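You operate a simulated robot arm through the tools that you are given. There is no shell and no other tool. Be economical: measure what you need, move in short steps, check, and stop when the job is done.

The job below is to be done with a simulated robot arm. You get a single attempt, and the scene is never put back.

Task
Put things in order on the top of the dining table. At the end: the blue beaker from the top of the dining table is on the brown dark coaster; the small green pot stands where the small grey pot stood; the small striped white pot stands where the blue beaker stood; the small grey pot is on the blue plate; whatever was shut is shut again. Leave all else as you found it, and nothing knocked over.
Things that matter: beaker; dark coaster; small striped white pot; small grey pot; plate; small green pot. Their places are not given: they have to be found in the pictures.

The check looks at the end state, three seconds after you hand in, the way a careful person would. Anything else that was tipped, shoved, dropped, spilled or broken makes it a failure.

Robot
A 7-joint arm with a two-finger parallel gripper, fixed in place. Base frame: the origin is at the foot of the arm, x ahead of it, y to its left, z up; the work surface is at about z = 74. Units: cm, rad, N and s.
With the tool pointing down near the work surface it reaches from about 20 to 68 cm from the base axis. Its first joint turns from -1.152 to 1.152 rad. Payload 2.4 kg.
The TCP is the grasp point between the finger pads, 3 cm short of the fingertips. In the tool frame z runs along the fingers and y along their closing line. Largest opening 9.4 cm; finger width 2.8, thickness 1; the body of the gripper, 5 by 9.6 cm, starts 5.5 cm behind the TCP.
Orientation is that of the tool frame in the base frame, as a unit quaternion [w, x, y, z]. With the fingers straight down and closing along the base's y, the tool's x points along the base's -x, its y along +y and its z along -z.

Tools
- The arm moves only by the tool servo_tool. Its argument "increments" is one flat list of numbers, 7 for each row, row after row: the shift along the tool's x, y, z in cm, then the turn, a rotation vector about the tool's x, y, z in rad, then the closure, from 0 (fully open) to 1 (shut). In form: [tx, ty, tz, rx, ry, rz, grip, tx, ty, tz, rx, ry, rz, grip, ...]. A call has 1 to 20 rows; each row shifts and turns the commanded pose from where the row before left it, along the tool's axes as they then stand. Each row takes 0.2 s and may step no farther than 5 cm and 0.15 rad from the row before; otherwise, or with a gripper value out of range, the whole call is refused. A pose out of reach is approached as far as the arm can. The call stops where the force on the tool passes 40 N (or 10 N more than at its start, if that is more) or the arm is blocked; 0.2 s more then pass. The fingers move at their own pace (about 15.3 cm/s each) and stop on an object; they squeeze with about 25 N. The grip force told is the motor's: it shows also when the fingers shut on nothing. Time passes only in rows, and 0.2 s behind the last, so rows that do not move let the fingers close. It gives the time, the measured TCP pose, the force on the tool (base axes), the opening and the grip force at its end, in the units of the frame above (readings bear some noise).
- Cameras (640 x 400 px; columns grow to the right, rows downward): "scene" is fixed at [6.27, 50.88, 143.42]; the picture's right is [-0.46, -0.89, 0.00], its down [-0.60, 0.31, -0.74] and it looks along [0.66, -0.34, -0.67] (base axes); focal length 290 px, centre (320, 200). "wrist" rides on the gripper at [-3.7, 0, -5.8] in the tool frame; the picture's right is [0.00, -1.00, 0.00], its down [0.97, 0.00, -0.24] and it looks along [0.24, 0.00, 0.97] (tool axes); focal length 218 px, centre (320, 200).
- grab_frame(camera): a new picture of that camera. No time passes.
- locate(camera, pixels): for up to 12 pixels [column, row] of the newest picture of that camera ("zoom" is the newest enlarged one), the place [x, y, z] in the base frame of the surface seen there, good to about 0.3 cm, but the place of the scene camera against the robot may be out by one fixed shift of up to 1.2 cm in any direction. No time passes.
- zoom(camera, box): a new picture of the part [left, top, right, bottom] of that camera's present view, enlarged. No time passes.
- sign_off(): hands the job in; it is judged then, once.

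Work in short steps. Measure before you move; look again where a grasp or a placing could have gone wrong, and mend it. You have 80 turns and 34 pictures in all, those below and enlarged ones among them. Open the gripper and draw the arm clear of the work before you hand the job in, unless the task says otherwise; then end with one line.

The tools are called after "Call:" as name(argument=value, ...) on one line, values as JSON. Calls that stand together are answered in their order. servo_tool: Moves the arm, as the interface text tells. Its arguments: {"type":"object","properties":{"increments":{"type":"array"}},"required":["increments"]} The other tools are called the same way: grab_frame (camera) takes a picture; locate (camera, pixels) gives the place of the surface under pixels of a picture; zoom (camera, box) takes an enlarged picture of a part of a camera's view; sign_off () hands the job in.

At the start:

```text
time_s: 0.0
tool_pos: [41.38, 0.5, 108.94]
tool_rot: [0.0, 0.0, 1.0, -0.001]
ft_force: [-0.8, -0.5, -0.1]
width: 9.38
grasp_force: 0.2
```

scene: 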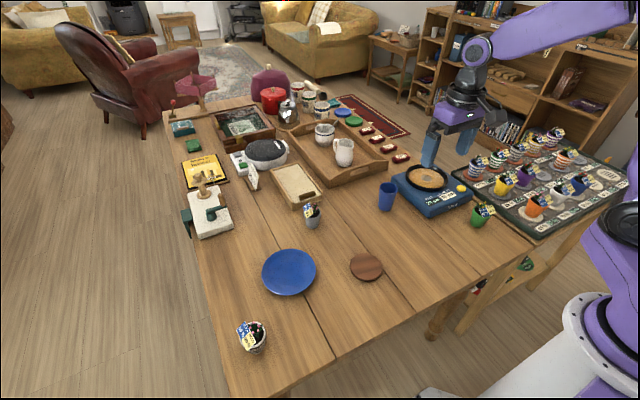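
wrist: 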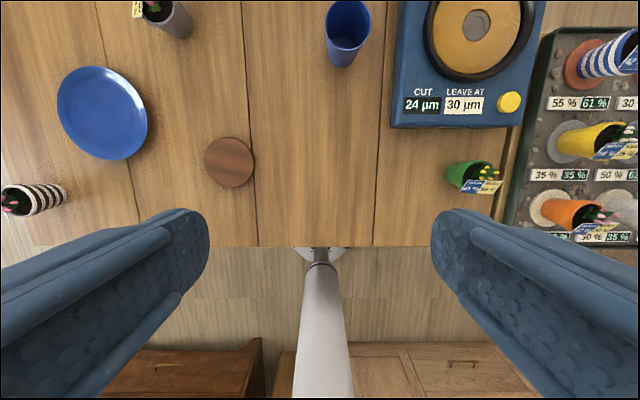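

The scene shows the blue beaker (387,195), coaster (367,267), striped pot (252,337), grey pot (312,215), plate (289,272), green pot (481,215). I'll measure them with the wrist camera and compare it with the scene camera.

Call:
locate(camera="wrist", pixels=[[349, 18], [342, 60], [229, 162], [103, 113], [38, 199], [175, 25], [465, 175], [185, 35], [60, 200], [450, 176], [300, 200], [348, 45]])

Call:
locate(camera="scene", pixels=[[387, 185], [386, 208], [367, 267], [289, 272], [253, 330], [258, 350], [313, 210], [314, 225], [479, 212], [477, 224], [330, 290], [384, 198]])

Call:
zoom(camera="scene", box=[220, 160, 520, 360])

```text
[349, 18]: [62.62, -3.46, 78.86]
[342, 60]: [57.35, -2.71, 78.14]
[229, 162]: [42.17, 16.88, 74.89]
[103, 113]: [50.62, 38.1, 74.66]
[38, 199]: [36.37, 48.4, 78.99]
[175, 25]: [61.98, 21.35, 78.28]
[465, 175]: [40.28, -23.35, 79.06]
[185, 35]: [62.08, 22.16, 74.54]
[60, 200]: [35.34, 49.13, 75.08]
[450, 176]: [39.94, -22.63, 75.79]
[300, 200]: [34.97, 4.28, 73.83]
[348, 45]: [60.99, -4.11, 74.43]
```

```text
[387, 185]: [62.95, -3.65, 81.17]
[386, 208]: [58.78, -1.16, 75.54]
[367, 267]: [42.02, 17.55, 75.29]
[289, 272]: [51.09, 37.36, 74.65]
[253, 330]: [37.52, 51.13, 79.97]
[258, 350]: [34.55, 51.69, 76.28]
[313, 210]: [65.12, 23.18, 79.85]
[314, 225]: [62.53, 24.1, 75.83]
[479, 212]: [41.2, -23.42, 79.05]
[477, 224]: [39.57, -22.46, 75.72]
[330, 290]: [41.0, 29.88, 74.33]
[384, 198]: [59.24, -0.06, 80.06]
```

```text
2.00 times, centred on (370, 260) of scene
```

zoom: 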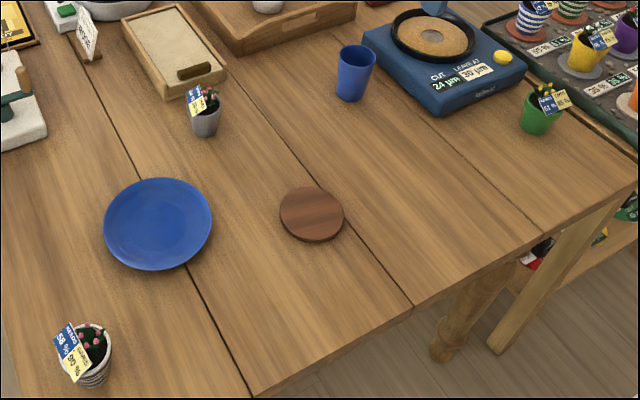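

The two cameras roughly agree, with a small shift. I'll fly above the beaker to measure its rim with the wrist camera.

Call:
servo_tool(increments=[-4, -1, 2.5, 0, 0, 0, 0, -4, -1, 2.5, 0, 0, 0, 0, -4, -1, 2.5, 0, 0, 0, 0, -3, -0.7, 2.5, 0, 0, 0, 0, 0, 0, 0, 0, 0, 0, 0])

Call:
grab_frame(camera="wrist")

```text
time_s: 1.2
tool_pos: [56.38, -3.21, 98.97]
tool_rot: [0.0, -0.001, 1.0, -0.001]
ft_force: [0.4, 0.7, 0.1]
width: 9.4
grasp_force: 0.1
```

```text
30 pictures are left
```

wrist: 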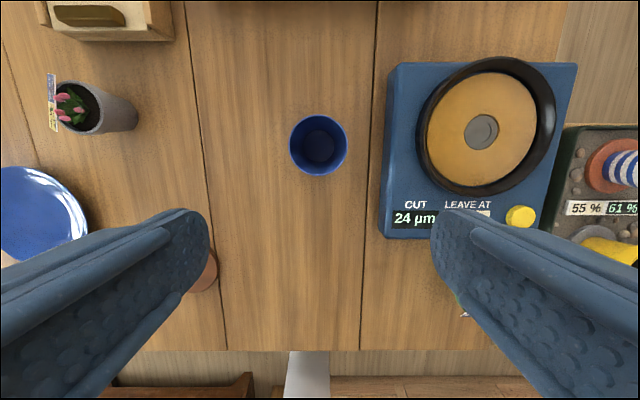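

The beaker is in clear view at (319,145). I'll measure its rim and base, the machine's edge, and the grey pot.

Call:
locate(camera="wrist", pixels=[[291, 145], [346, 145], [319, 117], [319, 173], [320, 147], [392, 150], [89, 110], [135, 117], [66, 94], [98, 108], [52, 100], [80, 83]])

Call:
zoom(camera="wrist", box=[0, 40, 200, 165])

```text
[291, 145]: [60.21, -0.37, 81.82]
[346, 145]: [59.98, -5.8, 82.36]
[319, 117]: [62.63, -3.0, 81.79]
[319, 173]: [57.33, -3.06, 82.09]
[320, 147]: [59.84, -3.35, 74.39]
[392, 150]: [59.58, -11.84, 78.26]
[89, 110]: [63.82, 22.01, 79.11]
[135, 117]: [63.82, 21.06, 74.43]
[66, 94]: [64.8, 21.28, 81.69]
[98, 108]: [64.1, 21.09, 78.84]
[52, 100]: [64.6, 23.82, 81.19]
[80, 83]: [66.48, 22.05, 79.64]
```

```text
3.20 times, centred on (100, 102) of wrist
```

zoom: 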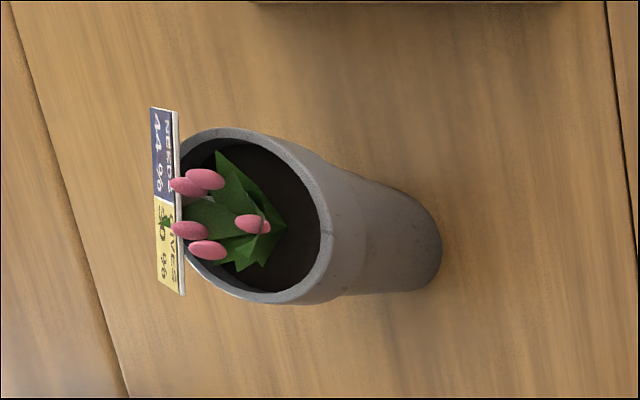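

The beaker's centre is (60.0, -3.1), with its rim at z≈82 and diameter ≈5.5. The machine's edge is at y≈-11.8, so the fingers have room. I'll descend and grip at z≈79.

Call:
servo_tool(increments=[-3.6, 0.1, 0, 0, 0, 0, 0, 0, 0, 4.5, 0, 0, 0, 0, 0, 0, 4.5, 0, 0, 0, 0, 0, 0, 4.5, 0, 0, 0, 0, 0, 0, 4, 0, 0, 0, 0, 0, 0, 2.5, 0, 0, 0, 0, 0, 0, 0, 0, 0, 0, 0, 0, 0, 0, 0, 0, 0, 0.6, 0, 0, 0, 0, 0, 0, 1, 0, 0, 0, 0, 0, 0, 1, 0, 0, 0, 0, 0, 0, 1])

```text
time_s: 3.6
tool_pos: [59.86, -3.12, 79.11]
tool_rot: [0.0, 0.0, 1.0, 0.0]
ft_force: [-0.1, -0.1, -0.4]
width: 5.91
grasp_force: 25.1
```

It's gripped (opening 5.9). I'll lift and carry it to just short of the coaster, then measure the coaster.

Call:
servo_tool(increments=[0, 0, -4, 0, 0, 0, 1, 0, 0, -4.5, 0, 0, 0, 1, 0, 0, -4.5, 0, 0, 0, 1, 0, 0, -3, 0, 0, 0, 1, 4, 3, 0, 0, 0, 0, 1, 4, 3, 0, 0, 0, 0, 1, 4, 3, 0, 0, 0, 0, 1, 4, 3, 0, 0, 0, 0, 1, 4, 4, 0, 0, 0, 0, 1, 4, 4, 0, 0, 0, 0, 1, 0, 0, 0, 0, 0, 0, 1])

Call:
grab_frame(camera="wrist")

```text
refused: row 9 steps farther than a row can; nothing moved
```

```text
28 pictures are left
```

wrist: 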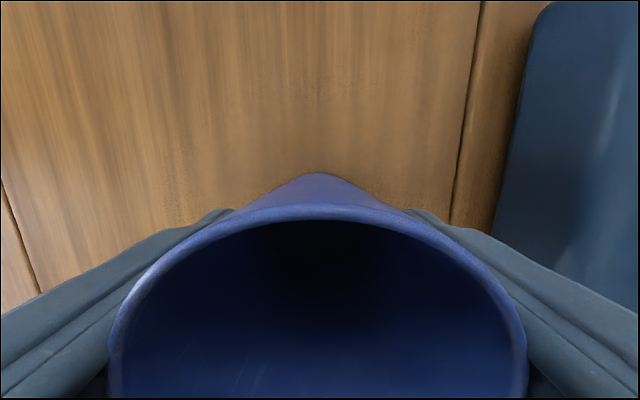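

The call was refused because one row stepped too far (just over 5 cm). I'll repeat it with smaller rows.

Call:
servo_tool(increments=[0, 0, -4, 0, 0, 0, 1, 0, 0, -4.5, 0, 0, 0, 1, 0, 0, -4.5, 0, 0, 0, 1, 0, 0, -3, 0, 0, 0, 1, 3.5, 2.8, 0, 0, 0, 0, 1, 3.5, 2.8, 0, 0, 0, 0, 1, 3.5, 2.8, 0, 0, 0, 0, 1, 3.5, 2.8, 0, 0, 0, 0, 1, 3.5, 2.8, 0, 0, 0, 0, 1, 3.5, 2.8, 0, 0, 0, 0, 1, 3.5, 3.2, 0, 0, 0, 0, 1, 0, 0, 0, 0, 0, 0, 1])

Call:
grab_frame(camera="wrist")

```text
time_s: 6.2
tool_pos: [35.45, 17.03, 94.95]
tool_rot: [0.001, 0.002, 1.0, 0.0]
ft_force: [0.4, 0.1, -1.6]
width: 5.9
grasp_force: 25.0
```

```text
27 pictures are left
```

wrist: 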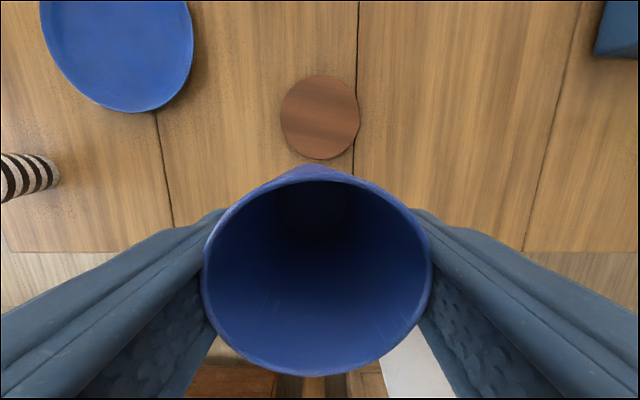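

The coaster is fully visible around (319,116). I'll measure its edges and centre, plus the table beside it.

Call:
locate(camera="wrist", pixels=[[284, 114], [355, 114], [320, 78], [318, 154], [319, 114], [260, 130], [400, 120], [295, 90], [345, 140]])

```text
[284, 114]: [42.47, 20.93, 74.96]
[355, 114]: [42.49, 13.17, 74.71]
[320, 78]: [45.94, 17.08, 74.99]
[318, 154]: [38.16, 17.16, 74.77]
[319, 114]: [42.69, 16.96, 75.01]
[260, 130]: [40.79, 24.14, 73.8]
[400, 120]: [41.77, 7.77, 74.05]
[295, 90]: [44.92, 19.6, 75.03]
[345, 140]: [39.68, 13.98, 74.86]
```

The coaster's centre is (42.2, 17.05) and its top is ≈74.9, so release should be at TCP z≈80.0. I'll move over it and lower slowly at the end.

Call:
servo_tool(increments=[-3.4, 0, 0, 0, 0, 0, 1, -3.3, 0, 0, 0, 0, 0, 1, 0, 0, 4.5, 0, 0, 0, 1, 0, 0, 4.5, 0, 0, 0, 1, 0, 0, 3.5, 0, 0, 0, 1, 0, 0, 1.5, 0, 0, 0, 1, 0, 0, 0.5, 0, 0, 0, 1, 0, 0, 0.2, 0, 0, 0, 1, 0, 0, 0, 0, 0, 0, 1])

```text
time_s: 8.2
tool_pos: [42.24, 16.8, 80.33]
tool_rot: [0.0, 0.001, 1.0, 0.0]
ft_force: [3.3, 2.0, 16.3]
width: 5.94
grasp_force: 24.9
```

The 16 N upward force shows it rests on the coaster. I'll open slowly and retreat straight up.

Call:
servo_tool(increments=[0, 0, -0.05, 0, 0, 0, 0.3, 0, 0, 0, 0, 0, 0, 0, 0, 0, 0, 0, 0, 0, 0, 0, 0, -3, 0, 0, 0, 0, 0, 0, -4.5, 0, 0, 0, 0, 0, 0, -4.5, 0, 0, 0, 0, 0, 0, -4.5, 0, 0, 0, 0, 2.5, 4, 0, 0, 0, 0, 0, 2.5, 4, 0, 0, 0, 0, 0, 2.5, 4, 0, 0, 0, 0, 0, 1.7, 4, 0, 0, 0, 0, 0, 1, 4.5, 0, 0, 0, 0, 0, 1, 4.5, 0, 0, 0, 0, 0, 0, 4.5, 0, 0, 0, 0, 0, 0, 0, 0, 0, 0, 0, 0])

Call:
grab_frame(camera="wrist")

Call:
grab_frame(camera="scene")

```text
time_s: 11.4
tool_pos: [30.81, 46.38, 96.45]
tool_rot: [0.0, 0.0, 1.0, 0.0]
ft_force: [-0.1, 0.0, -0.7]
width: 9.39
grasp_force: 0.0
```

```text
26 pictures are left
```

wrist: 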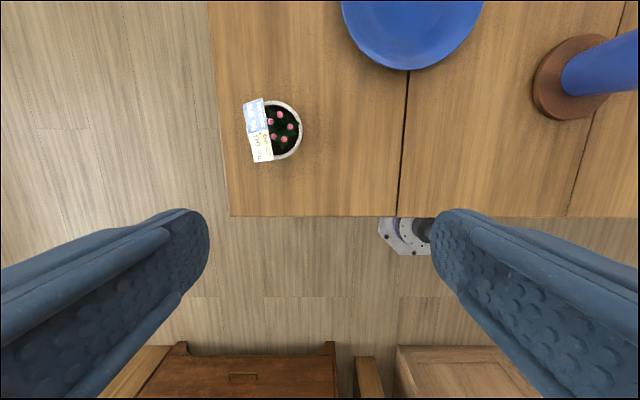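

```text
25 pictures are left
```

scene: 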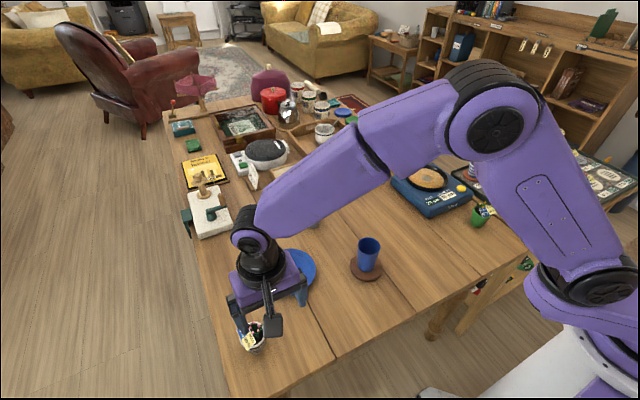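

The beaker stands on the coaster. The striped pot is at wrist (283,130) with its label on the left; I'll measure the pot's rim, soil and label.

Call:
zoom(camera="wrist", box=[210, 80, 338, 180])

Call:
locate(camera="wrist", pixels=[[300, 131], [285, 103], [285, 158], [293, 106], [294, 154], [249, 105], [266, 155], [253, 155], [261, 104], [284, 125], [272, 130]])

```text
4.00 times, centred on (274, 130) of wrist
```

zoom: 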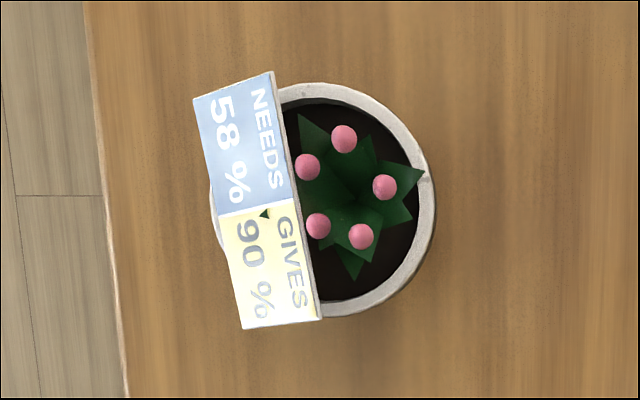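

```text
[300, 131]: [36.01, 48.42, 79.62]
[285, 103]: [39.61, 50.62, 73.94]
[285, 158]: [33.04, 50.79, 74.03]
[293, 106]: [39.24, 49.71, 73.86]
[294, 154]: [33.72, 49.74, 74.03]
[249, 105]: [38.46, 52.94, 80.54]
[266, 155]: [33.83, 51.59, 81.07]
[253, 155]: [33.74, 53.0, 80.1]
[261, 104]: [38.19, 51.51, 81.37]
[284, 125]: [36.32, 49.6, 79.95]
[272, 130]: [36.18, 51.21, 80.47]
```

The pot's centre is ≈(36.05, 50.9), diameter 5.6, rim z≈79.6. The label's y edge (≈53.0) lies inside the rim (53.7), so closing along y clears it. I'll move over it and descend to z≈78.

Call:
servo_tool(increments=[-2.62, 2.26, 0, 0, 0, 0, 0, -2.62, 2.26, 0, 0, 0, 0, 0, 0, 0, 4.5, 0, 0, 0, 0, 0, 0, 4.5, 0, 0, 0, 0, 0, 0, 4.5, 0, 0, 0, 0, 0, 0, 3, 0, 0, 0, 0, 0, 0, 1.9, 0, 0, 0, 0, 0, 0, 0, 0, 0, 0, 0])

Call:
grab_frame(camera="wrist")

```text
time_s: 13.2
tool_pos: [36.31, 50.77, 78.49]
tool_rot: [0.0, -0.001, 1.0, 0.0]
ft_force: [0.9, 0.0, 0.1]
width: 9.39
grasp_force: 0.2
```

```text
23 pictures are left
```

wrist: 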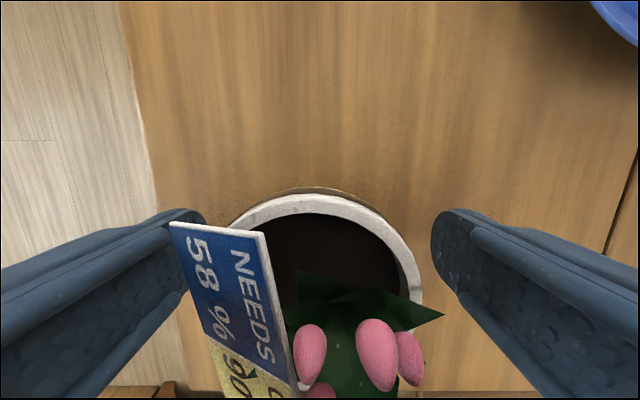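

I'll check where the label corner and rim sit relative to the pads.

Call:
locate(camera="wrist", pixels=[[174, 226], [185, 290], [200, 340], [262, 236], [240, 220], [320, 197], [415, 290], [195, 225], [444, 314], [445, 230], [210, 385]])

```text
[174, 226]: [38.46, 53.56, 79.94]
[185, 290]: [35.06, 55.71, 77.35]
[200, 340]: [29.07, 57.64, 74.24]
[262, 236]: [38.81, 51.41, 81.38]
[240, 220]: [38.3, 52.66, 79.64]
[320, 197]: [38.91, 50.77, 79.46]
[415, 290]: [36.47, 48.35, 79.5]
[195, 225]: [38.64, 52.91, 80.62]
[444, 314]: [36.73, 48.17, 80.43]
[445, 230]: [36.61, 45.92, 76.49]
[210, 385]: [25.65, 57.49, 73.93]
```

The label's edge slants slightly, with its corner at (38.46, 53.56). I'll turn the tool 0.1 rad to line the pad up with it, centre on the pot and close.

Call:
servo_tool(increments=[0.25, 0.13, 0.4, 0, 0, -0.1, 0, 0, 0, 0, 0, 0, 0, 0.2, 0, 0, 0, 0, 0, 0, 0.5, 0, 0, 0, 0, 0, 0, 1, 0, 0, 0, 0, 0, 0, 1, 0, 0, 0, 0, 0, 0, 1])

Call:
grab_frame(camera="wrist")

```text
time_s: 14.6
tool_pos: [35.92, 51.02, 78.05]
tool_rot: [0.0, -0.05, 0.999, 0.0]
ft_force: [0.5, 0.4, 1.1]
width: 5.59
grasp_force: 25.0
```

```text
22 pictures are left
```

wrist: 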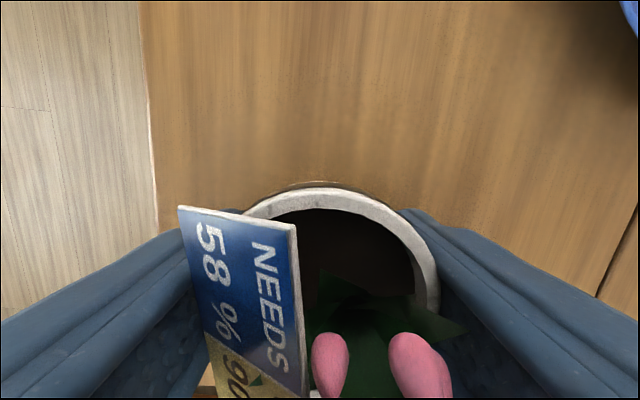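

It's gripped at 5.59, matching the rim diameter. I'll lift with the yaw undone and carry it over to where the beaker stood.

Call:
servo_tool(increments=[0, 0, -2, 0, 0, 0, 1, 0, 0, -4, 0, 0, 0.1, 1, 0, 0, -4.5, 0, 0, 0, 1, 0, 0, -4.5, 0, 0, 0, 1, 0, 0, -3, 0, 0, 0, 1, -2.0, -4.5, 0, 0, 0, 0, 1, -2.0, -4.5, 0, 0, 0, 0, 1, -2.0, -4.5, 0, 0, 0, 0, 1, -2.0, -4.5, 0, 0, 0, 0, 1, -2.0, -4.5, 0, 0, 0, 0, 1, -2.0, -4.5, 0, 0, 0, 0, 1, -2.0, -4.5, 0, 0, 0, 0, 1, -2.0, -4.5, 0, 0, 0, 0, 1, -2.0, -4.5, 0, 0, 0, 0, 1, -2.0, -4.5, 0, 0, 0, 0, 1, -2.0, -4.5, 0, 0, 0, 0, 1, -2.0, -4.5, 0, 0, 0, 0, 1, 0, 0, 0, 0, 0, 0, 1])

Call:
grab_frame(camera="wrist")

```text
time_s: 18.4
tool_pos: [60.23, -3.08, 96.2]
tool_rot: [0.001, 0.0, 1.0, 0.0]
ft_force: [-0.3, 0.2, -1.4]
width: 5.54
grasp_force: 24.7
```

```text
21 pictures are left
```

wrist: 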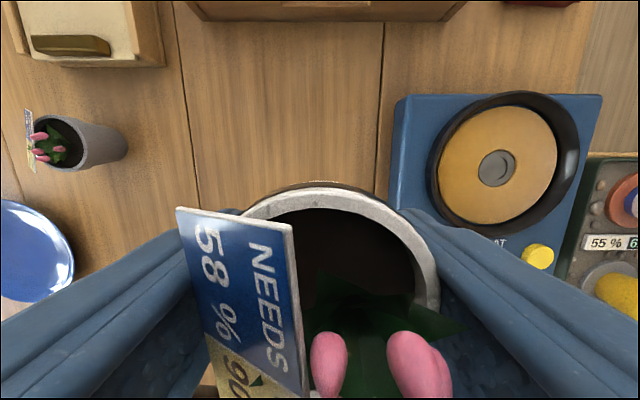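

The pot is held steadily. I'll shift back 0.3 cm and lower to z≈78.1.

Call:
servo_tool(increments=[0.3, 0, 4.5, 0, 0, 0, 1, 0, 0, 4.5, 0, 0, 0, 1, 0, 0, 4.5, 0, 0, 0, 1, 0, 0, 3, 0, 0, 0, 1, 0, 0, 1, 0, 0, 0, 1, 0, 0, 0.4, 0, 0, 0, 1, 0, 0, 0.2, 0, 0, 0, 1, 0, 0, 0, 0, 0, 0, 1])

```text
time_s: 20.2
tool_pos: [59.76, -2.85, 78.1]
tool_rot: [0.002, 0.001, 1.0, -0.001]
ft_force: [-5.5, 1.4, 20.1]
width: 5.54
grasp_force: 25.1
```

Contact, at 20 N. I'll release gently, rise, and move toward the grey pot for a look.

Call:
servo_tool(increments=[0, 0, -0.08, 0, 0, 0, 0.9, 0, 0, 0, 0, 0, 0, 0.3, 0, 0, 0, 0, 0, 0, 0, 0, 0, 0, 0, 0, 0, 0, 0, 0, -3, 0, 0, 0, 0, 0, 0, -4.5, 0, 0, 0, 0, 0, 0, -4.5, 0, 0, 0, 0, 0, 0, -4.5, 0, 0, 0, 0, 0, 4, 0, 0, 0, 0, 0, 0, 4.5, 0, 0, 0, 0, 0, 0, 4.5, 0, 0, 0, 0, 0, 0, 4.5, 0, 0, 0, 0, 0, 0.5, 4.5, 0, 0, 0, 0, 0, 0.5, 2, 0, 0, 0, 0, 0, 0, 0, 0, 0, 0, 0, 0])

Call:
grab_frame(camera="wrist")

```text
time_s: 23.4
tool_pos: [58.47, 21.31, 94.46]
tool_rot: [0.0, 0.0, 1.0, 0.0]
ft_force: [0.3, 0.0, -0.7]
width: 9.4
grasp_force: 0.0
```

```text
20 pictures are left
```

wrist: 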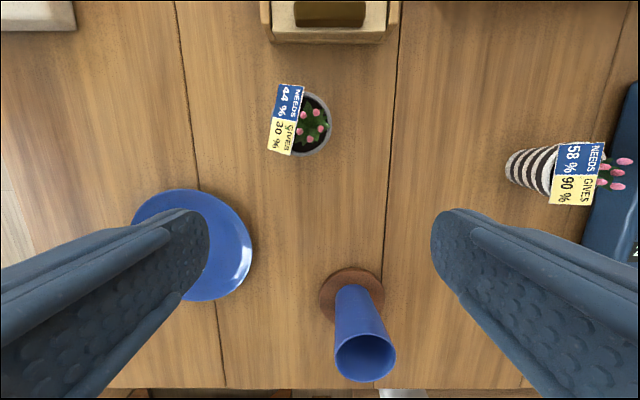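

The striped pot stands at (540,168). Now I'll zoom on the grey pot at (303,125) and measure it, along with the sandbox edge behind it.

Call:
zoom(camera="wrist", box=[239, 75, 367, 175])

Call:
locate(camera="wrist", pixels=[[329, 123], [310, 94], [311, 154], [284, 86], [303, 88], [271, 150], [290, 154], [317, 123], [322, 112], [333, 42], [320, 125], [325, 106]])

```text
4.00 times, centred on (303, 125) of wrist
```

zoom: 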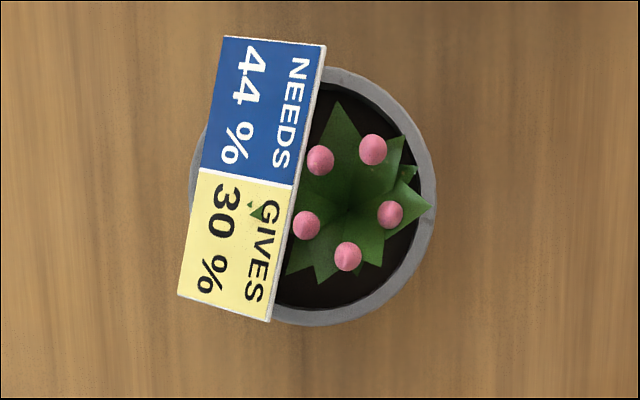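

```text
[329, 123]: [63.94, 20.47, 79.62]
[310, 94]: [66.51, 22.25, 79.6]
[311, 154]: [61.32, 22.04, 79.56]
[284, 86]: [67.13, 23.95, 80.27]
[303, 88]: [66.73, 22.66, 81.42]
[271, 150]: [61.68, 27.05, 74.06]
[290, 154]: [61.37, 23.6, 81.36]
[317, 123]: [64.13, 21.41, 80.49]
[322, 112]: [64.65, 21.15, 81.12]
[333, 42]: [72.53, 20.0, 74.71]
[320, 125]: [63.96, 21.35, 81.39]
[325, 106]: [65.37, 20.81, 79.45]
```

The grey pot's centre is ≈(64.0, 23.0), diameter 5.6, with its label slanted by ~0.23 rad. That is right at the reach limit. I'll align the yaw to the label, move over it, descend partway and read the pose.

Call:
servo_tool(increments=[-2.77, 0.85, 0, 0, 0, 0, 0, -2.76, 0.84, 0, 0, 0, 0, 0, 0, 0, 0, 0, 0, 0.115, 0, 0, 0, 0, 0, 0, 0.115, 0, 0, 0, 4, 0, 0, 0, 0, 0, 0, 4, 0, 0, 0, 0, 0, 0, 2, 0, 0, 0, 0, 0, 0, 0, 0, 0, 0, 0])

Call:
grab_frame(camera="wrist")

```text
time_s: 25.2
tool_pos: [64.21, 22.9, 84.44]
tool_rot: [0.0, 0.115, 0.993, 0.0]
ft_force: [0.7, -0.3, 0.3]
width: 9.38
grasp_force: 0.0
```

```text
18 pictures are left
```

wrist: 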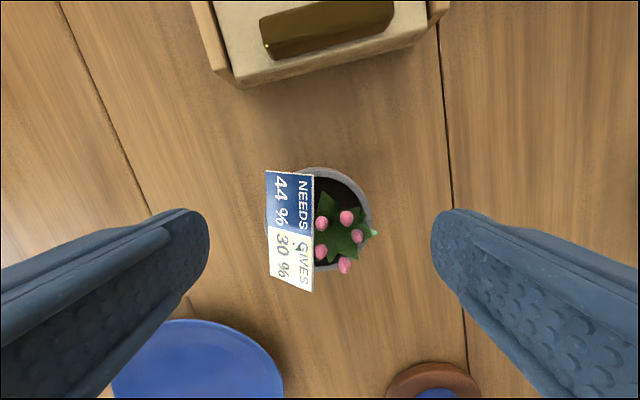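

The pose is reached and the pot is centred between the fingers (rim centre ≈ (318,221), expected (320,220)). I'll descend and close.

Call:
servo_tool(increments=[0, 0, 3, 0, 0, 0, 0, 0, 0, 2.5, 0, 0, 0, 0, 0, 0, 0.9, 0, 0, 0, 0, 0, 0, 0, 0, 0, 0, 0])

Call:
grab_frame(camera="wrist")

```text
time_s: 26.2
tool_pos: [63.94, 22.76, 77.95]
tool_rot: [0.0, 0.115, 0.993, 0.0]
ft_force: [0.2, 0.8, -0.6]
width: 9.41
grasp_force: 0.1
```

```text
17 pictures are left
```

wrist: 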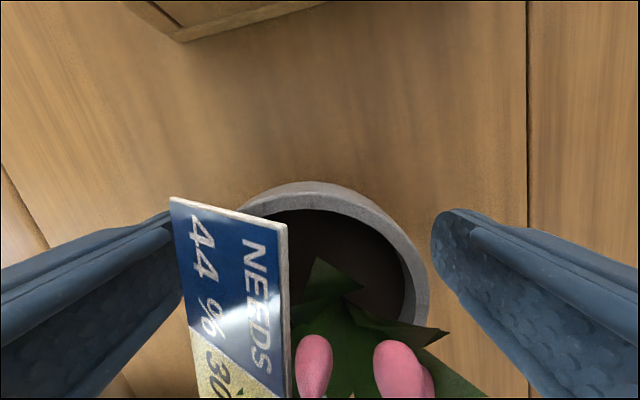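

It looks like the striped pot's grasp did. I'll close and lift.

Call:
servo_tool(increments=[0, 0, 0, 0, 0, 0, 0.2, 0, 0, 0, 0, 0, 0, 0.5, 0, 0, 0, 0, 0, 0, 1, 0, 0, 0, 0, 0, 0, 1, 0, 0, 0, 0, 0, 0, 1])

```text
time_s: 27.4
tool_pos: [64.0, 22.67, 78.01]
tool_rot: [0.001, 0.115, 0.993, 0.0]
ft_force: [0.0, 0.8, 2.2]
width: 5.6
grasp_force: 24.4
```

Gripped at 5.6. I'll lift, undo the yaw and move short of the plate to measure it.

Call:
servo_tool(increments=[0, 0, -2, 0, 0, 0, 1, 0, 0, -4.5, 0, 0, 0, 1, 0, 0, -4.5, 0, 0, -0.115, 1, 0, 0, -4.5, 0, 0, -0.115, 1, 3.67, 2.55, 0, 0, 0, 0, 1, 3.67, 2.55, 0, 0, 0, 0, 1, 3.67, 2.55, 0, 0, 0, 0, 1, 3.67, 2.55, 0, 0, 0, 0, 1, 3.67, 2.55, 0, 0, 0, 0, 1, 3.67, 2.55, 0, 0, 0, 0, 1, 0, 0, 0, 0, 0, 0, 1])

Call:
grab_frame(camera="wrist")

```text
time_s: 29.8
tool_pos: [42.21, 38.26, 93.57]
tool_rot: [0.0, 0.001, 1.0, 0.0]
ft_force: [-0.9, -0.6, -1.5]
width: 5.61
grasp_force: 25.1
```

```text
16 pictures are left
```

wrist: 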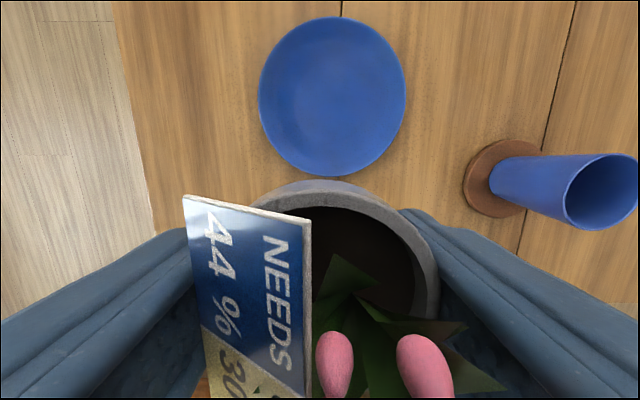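

The plate is visible at (332,96); I'll measure its edges and its floor.

Call:
locate(camera="wrist", pixels=[[262, 96], [403, 96], [334, 20], [332, 172], [333, 96], [333, 70], [333, 130], [300, 96], [370, 96], [250, 130]])

```text
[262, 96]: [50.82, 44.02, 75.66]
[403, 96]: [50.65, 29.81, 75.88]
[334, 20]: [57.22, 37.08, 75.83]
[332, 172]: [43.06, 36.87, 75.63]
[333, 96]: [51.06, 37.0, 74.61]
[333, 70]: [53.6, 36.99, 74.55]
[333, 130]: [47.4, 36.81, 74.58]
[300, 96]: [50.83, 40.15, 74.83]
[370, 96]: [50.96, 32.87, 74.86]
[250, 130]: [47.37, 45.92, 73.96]
```

The plate's centre is (50.2, 36.95) and its floor ≈74.6, so I'll set down at TCP z≈78.6. On release I'll open only partway so the fingertips stay off the plate's rim.

Call:
servo_tool(increments=[-4, -0.65, 0, 0, 0, 0, 1, -4, -0.65, 0, 0, 0, 0, 1, 0, 0, 4.5, 0, 0, 0, 1, 0, 0, 4.5, 0, 0, 0, 1, 0, 0, 3.5, 0, 0, 0, 1, 0, 0, 1.5, 0, 0, 0, 1, 0, 0, 0.5, 0, 0, 0, 1, 0, 0, 0.2, 0, 0, 0, 1, 0, 0, 0, 0, 0, 0, 1])

```text
time_s: 31.8
tool_pos: [50.17, 36.93, 78.94]
tool_rot: [0.0, 0.0, 1.0, 0.0]
ft_force: [0.5, -0.1, -2.6]
width: 5.6
grasp_force: 24.9
```

No contact yet at z 78.94, so I'll keep lowering in small steps.

Call:
servo_tool(increments=[0, 0, 0.15, 0, 0, 0, 1, 0, 0, 0.15, 0, 0, 0, 1, 0, 0, 0, 0, 0, 0, 1])

```text
time_s: 32.6
tool_pos: [50.06, 36.84, 78.62]
tool_rot: [0.0, 0.0, 1.0, 0.0]
ft_force: [-1.7, -0.4, 5.5]
width: 5.59
grasp_force: 24.4
```

Light contact at 78.62. I'll release to a partial opening and rise.

Call:
servo_tool(increments=[0, 0, 0, 0, 0, 0, 0.35, 0, 0, 0, 0, 0, 0, 0.25, 0, 0, 0, 0, 0, 0, 0.25, 0, 0, -1.5, 0, 0, 0, 0.25, 0, 0, -4, 0, 0, 0, 0.25, 0, 0, -4.5, 0, 0, 0, 0, 0, 0, -4.5, 0, 0, 0, 0, 2, -1.5, -2, 0, 0, 0, 0, 3, -3, 0, 0, 0, 0, 0, 3, -3, 0, 0, 0, 0, 0, 0, 0, 0, 0, 0, 0, 0])

Call:
grab_frame(camera="wrist")

```text
time_s: 35.0
tool_pos: [42.09, 29.18, 94.94]
tool_rot: [0.0, 0.0, 1.0, 0.0]
ft_force: [0.1, -0.6, -0.6]
width: 9.37
grasp_force: 0.1
```

```text
15 pictures are left
```

wrist: 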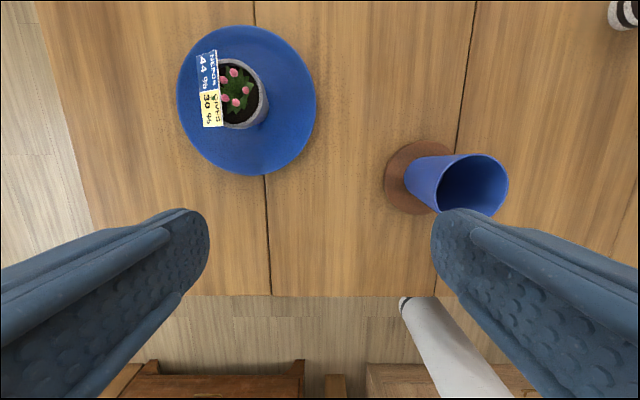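

The grey pot stands on the plate. Next I'll fly to the green pot's area.

Call:
servo_tool(increments=[0.64, -4.7, 0, 0, 0, 0, 0, 0.64, -4.7, 0, 0, 0, 0, 0, 0.64, -4.7, 0, 0, 0, 0, 0, 0.64, -4.7, 0, 0, 0, 0, 0, 0.64, -4.7, 0, 0, 0, 0, 0, 0.64, -4.7, 0, 0, 0, 0, 0, 0.64, -4.7, 0, 0, 0, 0, 0, 0.64, -4.7, 0, 0, 0, 0, 0, 0.64, -4.7, 0, 0, 0, 0, 0, 0.64, -4.7, 0, 0, 0, 0, 0, 0.64, -4.7, 0, 0, 0, 0, 0, 0, 0, 0, 0, 0, 0, 0])

Call:
grab_frame(camera="wrist")

```text
time_s: 37.6
tool_pos: [34.99, -22.56, 95.17]
tool_rot: [0.0, 0.0, 1.0, 0.0]
ft_force: [-0.1, 0.2, 0.7]
width: 9.39
grasp_force: 0.0
```

```text
14 pictures are left
```

wrist: 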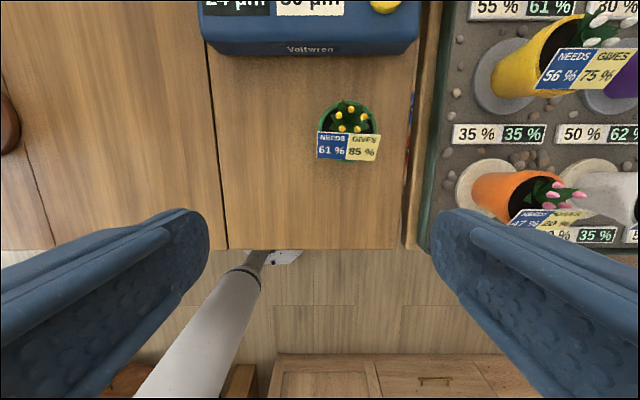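

The green pot is at (349,130), with its label facing the base. I'll measure the pot, the label, the tray's edge and the machine's front.

Call:
zoom(camera="wrist", box=[285, 80, 413, 180])

Call:
locate(camera="wrist", pixels=[[322, 120], [376, 120], [349, 102], [318, 134], [381, 138], [318, 157], [376, 160], [348, 134], [445, 130], [430, 130], [412, 120], [349, 48]])

```text
4.00 times, centred on (349, 130) of wrist
```

zoom: 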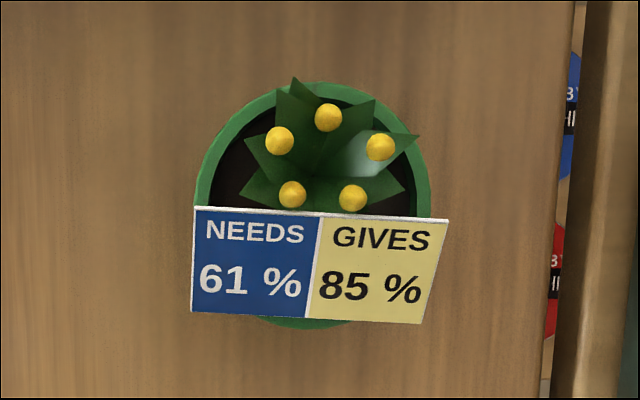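

```text
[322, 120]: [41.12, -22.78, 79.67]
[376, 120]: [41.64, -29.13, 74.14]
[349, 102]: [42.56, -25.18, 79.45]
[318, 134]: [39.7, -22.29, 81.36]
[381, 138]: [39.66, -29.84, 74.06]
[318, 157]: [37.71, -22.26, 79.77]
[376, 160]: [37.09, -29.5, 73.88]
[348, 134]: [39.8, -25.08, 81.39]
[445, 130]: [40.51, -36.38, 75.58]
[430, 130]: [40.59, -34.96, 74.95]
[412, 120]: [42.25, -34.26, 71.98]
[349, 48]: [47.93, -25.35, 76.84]
```

The green pot's centre is (40.06, -25.1), diameter 5.55, with the label's outer edge at x≈37.7 inside the rim at 37.3. I'll close along x, so I'll turn the tool +90°, centre over the pot and descend partway.

Call:
servo_tool(increments=[-2.54, -1.27, 0, 0, 0, 0, 0, -2.53, -1.27, 0, 0, 0, 0, 0, 0, 0, 0, 0, 0, 0.1428, 0, 0, 0, 0, 0, 0, 0.1428, 0, 0, 0, 0, 0, 0, 0.1428, 0, 0, 0, 0, 0, 0, 0.1428, 0, 0, 0, 0, 0, 0, 0.1428, 0, 0, 0, 0, 0, 0, 0.1428, 0, 0, 0, 0, 0, 0, 0.1428, 0, 0, 0, 0, 0, 0, 0.1428, 0, 0, 0, 0, 0, 0, 0.1428, 0, 0, 0, 0, 0, 0, 0.1428, 0, 0, 0, 0, 0, 0, 0.1428, 0, 0, 0, 4, 0, 0, 0, 0, 0, 0, 4, 0, 0, 0, 0, 0, 0, 3, 0, 0, 0, 0, 0, 0, 0, 0, 0, 0, 0])

Call:
grab_frame(camera="wrist")

```text
time_s: 41.2
tool_pos: [40.02, -24.8, 84.08]
tool_rot: [0.0, 0.707, 0.707, 0.0]
ft_force: [0.3, 0.2, -0.3]
width: 9.38
grasp_force: 0.1
```

```text
12 pictures are left
```

wrist: 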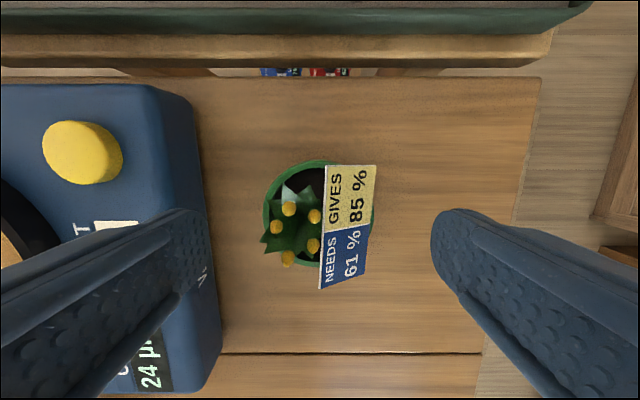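

The pot is near the middle ((318,214)). I'll measure how far the machine's front face is from the left finger's descent line.

Call:
locate(camera="wrist", pixels=[[192, 150], [203, 180], [216, 240], [220, 300], [222, 340], [186, 110], [205, 230], [372, 200], [265, 215], [317, 162], [374, 172], [360, 275]])

```text
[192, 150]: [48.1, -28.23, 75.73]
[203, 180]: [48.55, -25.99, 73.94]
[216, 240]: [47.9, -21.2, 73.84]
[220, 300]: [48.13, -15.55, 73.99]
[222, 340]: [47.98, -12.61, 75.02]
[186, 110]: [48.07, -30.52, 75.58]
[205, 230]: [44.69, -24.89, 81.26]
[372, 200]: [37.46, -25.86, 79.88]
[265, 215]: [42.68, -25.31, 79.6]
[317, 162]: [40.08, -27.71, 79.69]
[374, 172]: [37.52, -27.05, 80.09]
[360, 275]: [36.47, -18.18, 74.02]
```

The machine's face is at x≥47.9, which clears the open finger (≤45.8). I'll make a small centring and 0.06 yaw correction for the label's slant, then descend and look.

Call:
servo_tool(increments=[-0.15, 0, 0, 0, 0, 0.06, 0, 0, 0, 3, 0, 0, 0, 0, 0, 0, 2.3, 0, 0, 0, 0, 0, 0, 0.8, 0, 0, 0, 0, 0, 0, 0, 0, 0, 0, 0])

Call:
grab_frame(camera="wrist")

```text
time_s: 42.4
tool_pos: [40.09, -25.02, 78.1]
tool_rot: [0.0, 0.728, 0.686, -0.001]
ft_force: [-0.2, 0.7, -0.3]
width: 9.37
grasp_force: 0.0
```

```text
11 pictures are left
```

wrist: 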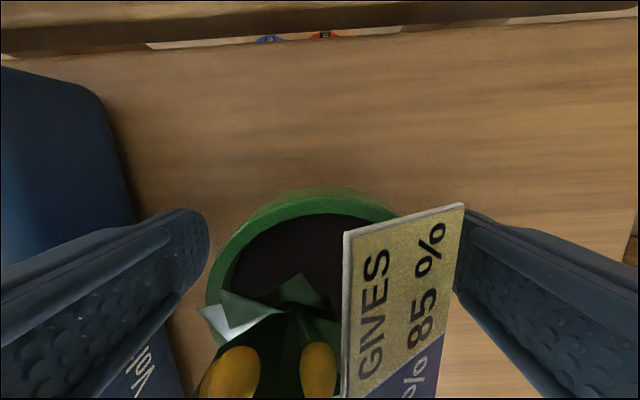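

This mirrors the earlier grasps, so I'll close.

Call:
servo_tool(increments=[0, 0, 0, 0, 0, 0, 0.2, 0, 0, 0, 0, 0, 0, 0.5, 0, 0, 0, 0, 0, 0, 1, 0, 0, 0, 0, 0, 0, 1, 0, 0, 0, 0, 0, 0, 1])

```text
time_s: 43.6
tool_pos: [40.18, -25.11, 77.96]
tool_rot: [0.0, 0.728, 0.685, 0.0]
ft_force: [-0.4, 0.0, 0.4]
width: 5.6
grasp_force: 25.1
```

Gripped at 5.6. I'll lift to z≈95 and turn the yaw back to zero.

Call:
servo_tool(increments=[0, 0, -2, 0, 0, 0, 1, 0, 0, -4, 0, 0, 0, 1, 0, 0, -4.5, 0, 0, 0, 1, 0, 0, -4.5, 0, 0, 0, 1, 0, 0, -2, 0, 0, 0, 1, 0, 0, 0, 0, 0, -0.1359, 1, 0, 0, 0, 0, 0, -0.1359, 1, 0, 0, 0, 0, 0, -0.1359, 1, 0, 0, 0, 0, 0, -0.1359, 1, 0, 0, 0, 0, 0, -0.1359, 1, 0, 0, 0, 0, 0, -0.1359, 1, 0, 0, 0, 0, 0, -0.1359, 1, 0, 0, 0, 0, 0, -0.1359, 1, 0, 0, 0, 0, 0, -0.1359, 1, 0, 0, 0, 0, 0, -0.1359, 1, 0, 0, 0, 0, 0, -0.1359, 1, 0, 0, 0, 0, 0, -0.1359, 1, 0, 0, 0, 0, 0, 0, 1])

```text
time_s: 47.4
tool_pos: [40.03, -25.06, 94.95]
tool_rot: [0.0, -0.002, 1.0, 0.0]
ft_force: [-0.1, 0.2, -2.6]
width: 5.59
grasp_force: 25.0
```

The yaw is back and the pot is held. I'll carry it over to where the grey pot stood, (64.0, 22.9).

Call:
servo_tool(increments=[-2.18, 4.36, 0, 0, 0, 0, 1, -2.18, 4.36, 0, 0, 0, 0, 1, -2.18, 4.36, 0, 0, 0, 0, 1, -2.18, 4.36, 0, 0, 0, 0, 1, -2.18, 4.36, 0, 0, 0, 0, 1, -2.18, 4.36, 0, 0, 0, 0, 1, -2.18, 4.36, 0, 0, 0, 0, 1, -2.18, 4.36, 0, 0, 0, 0, 1, -2.18, 4.36, 0, 0, 0, 0, 1, -2.18, 4.36, 0, 0, 0, 0, 1, -2.18, 4.36, 0, 0, 0, 0, 1, 0, 0, 0, 0, 0, 0, 1])

Call:
grab_frame(camera="wrist")

```text
time_s: 50.0
tool_pos: [63.87, 22.96, 94.93]
tool_rot: [-0.001, -0.001, 1.0, -0.001]
ft_force: [0.3, -0.2, -1.4]
width: 5.57
grasp_force: 25.1
```

```text
10 pictures are left
```

wrist: 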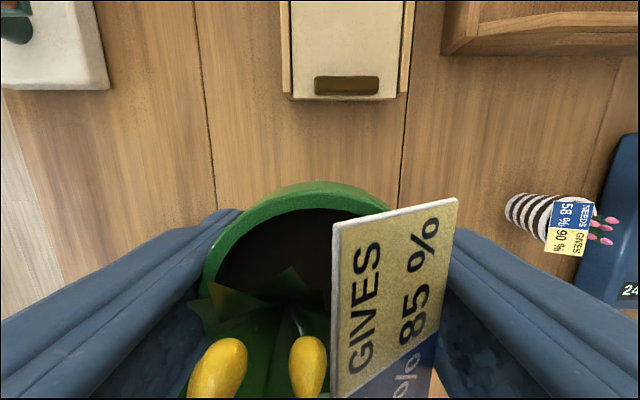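

The spot below is clear, so I'll lower to z≈78.

Call:
servo_tool(increments=[-0.1, 0, 4.5, 0, 0, 0, 1, 0, 0, 4.5, 0, 0, 0, 1, 0, 0, 4, 0, 0, 0, 1, 0, 0, 2.5, 0, 0, 0, 1, 0, 0, 0.9, 0, 0, 0, 1, 0, 0, 0.3, 0, 0, 0, 1, 0, 0, 0.2, 0, 0, 0, 1, 0, 0, 0, 0, 0, 0, 1])

```text
time_s: 51.8
tool_pos: [63.8, 22.81, 78.11]
tool_rot: [0.0, 0.0, 1.0, 0.0]
ft_force: [0.0, -0.1, -2.4]
width: 5.59
grasp_force: 25.1
```

No contact yet, so I'll lower in small steps.

Call:
servo_tool(increments=[0, 0, 0.12, 0, 0, 0, 1, 0, 0, 0.1, 0, 0, 0, 1, 0, 0, 0, 0, 0, 0, 1])

```text
time_s: 52.6
tool_pos: [63.85, 22.79, 78.14]
tool_rot: [0.0, 0.0, 1.0, 0.0]
ft_force: [-0.5, -0.2, -2.7]
width: 5.59
grasp_force: 24.9
out of reach, approached as far as the arm can: row 1
```

The reach limit stopped the descent about 0.1–0.2 cm above the table. I'll pull in 0.2 cm radially and lower a little more.

Call:
servo_tool(increments=[0.2, -0.05, 0, 0, 0, 0, 1, 0, 0, 0.1, 0, 0, 0, 1, 0, 0, 0.1, 0, 0, 0, 1, 0, 0, 0, 0, 0, 0, 1])

```text
time_s: 53.6
tool_pos: [63.77, 22.75, 78.03]
tool_rot: [0.001, -0.001, 1.0, 0.001]
ft_force: [-4.0, 0.8, 9.2]
width: 5.6
grasp_force: 25.5
```

Contact at 9 N, so I'll release gently, rise and back away.

Call:
servo_tool(increments=[0, 0, 0, 0, 0, 0, 0.9, 0, 0, 0, 0, 0, 0, 0.3, 0, 0, 0, 0, 0, 0, 0, 0, 0, 0, 0, 0, 0, 0, 0, 0, -3, 0, 0, 0, 0, 0, 0, -4.5, 0, 0, 0, 0, 0, 0, -4.5, 0, 0, 0, 0, 0, 0, -4.5, 0, 0, 0, 0, 4, -2, 0, 0, 0, 0, 0, 4, -2, -2, 0, 0, 0, 0, 4, -2, -2, 0, 0, 0, 0, 4, -2, -2, 0, 0, 0, 0, 4, -2, -2, 0, 0, 0, 0, 0, -4, -2, 0, 0, 0, 0, 0, -4, -2, 0, 0, 0, 0, 0, 0, 0, 0, 0, 0, 0])

Call:
grab_frame(camera="scene")

Call:
grab_frame(camera="wrist")

```text
time_s: 57.0
tool_pos: [43.92, 4.78, 106.36]
tool_rot: [-0.001, 0.0, 1.0, -0.001]
ft_force: [-0.6, 0.3, -0.3]
width: 9.41
grasp_force: 0.0
```

```text
9 pictures are left
```

scene: 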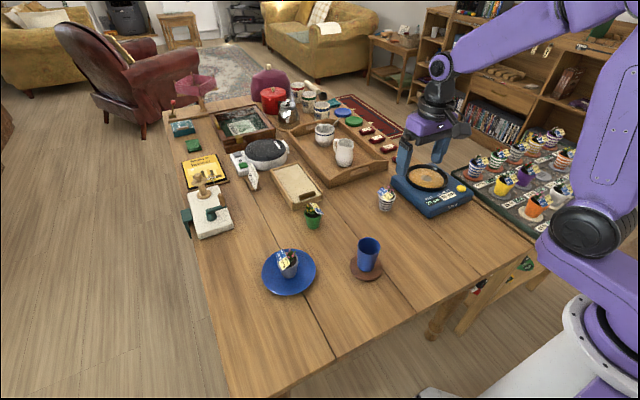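

```text
8 pictures are left
```

wrist: 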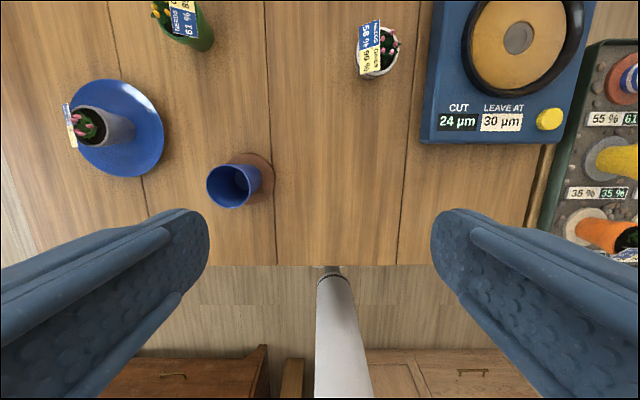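

Everything stands in place. One enlarged check to confirm all four are upright and the beaker is centred on its coaster.

Call:
zoom(camera="scene", box=[240, 170, 440, 310])

```text
2.86 times, centred on (340, 240) of scene
```

zoom: 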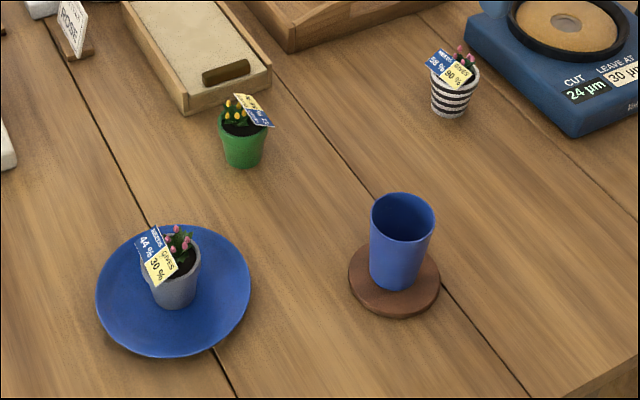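

All four items are upright and in place, the gripper is open and the arm is clear. Handing in.

Call:
sign_off()

```text
The job is handed in.
```

The job is handed in: the blue beaker is on the dark coaster, the striped pot stands where the beaker stood, the grey pot is on the blue plate, and the green pot stands within a few millimetres of where the grey pot stood. In the last pictures all four are upright and nothing else looks moved; I opened nothing, so there was nothing to shut again.
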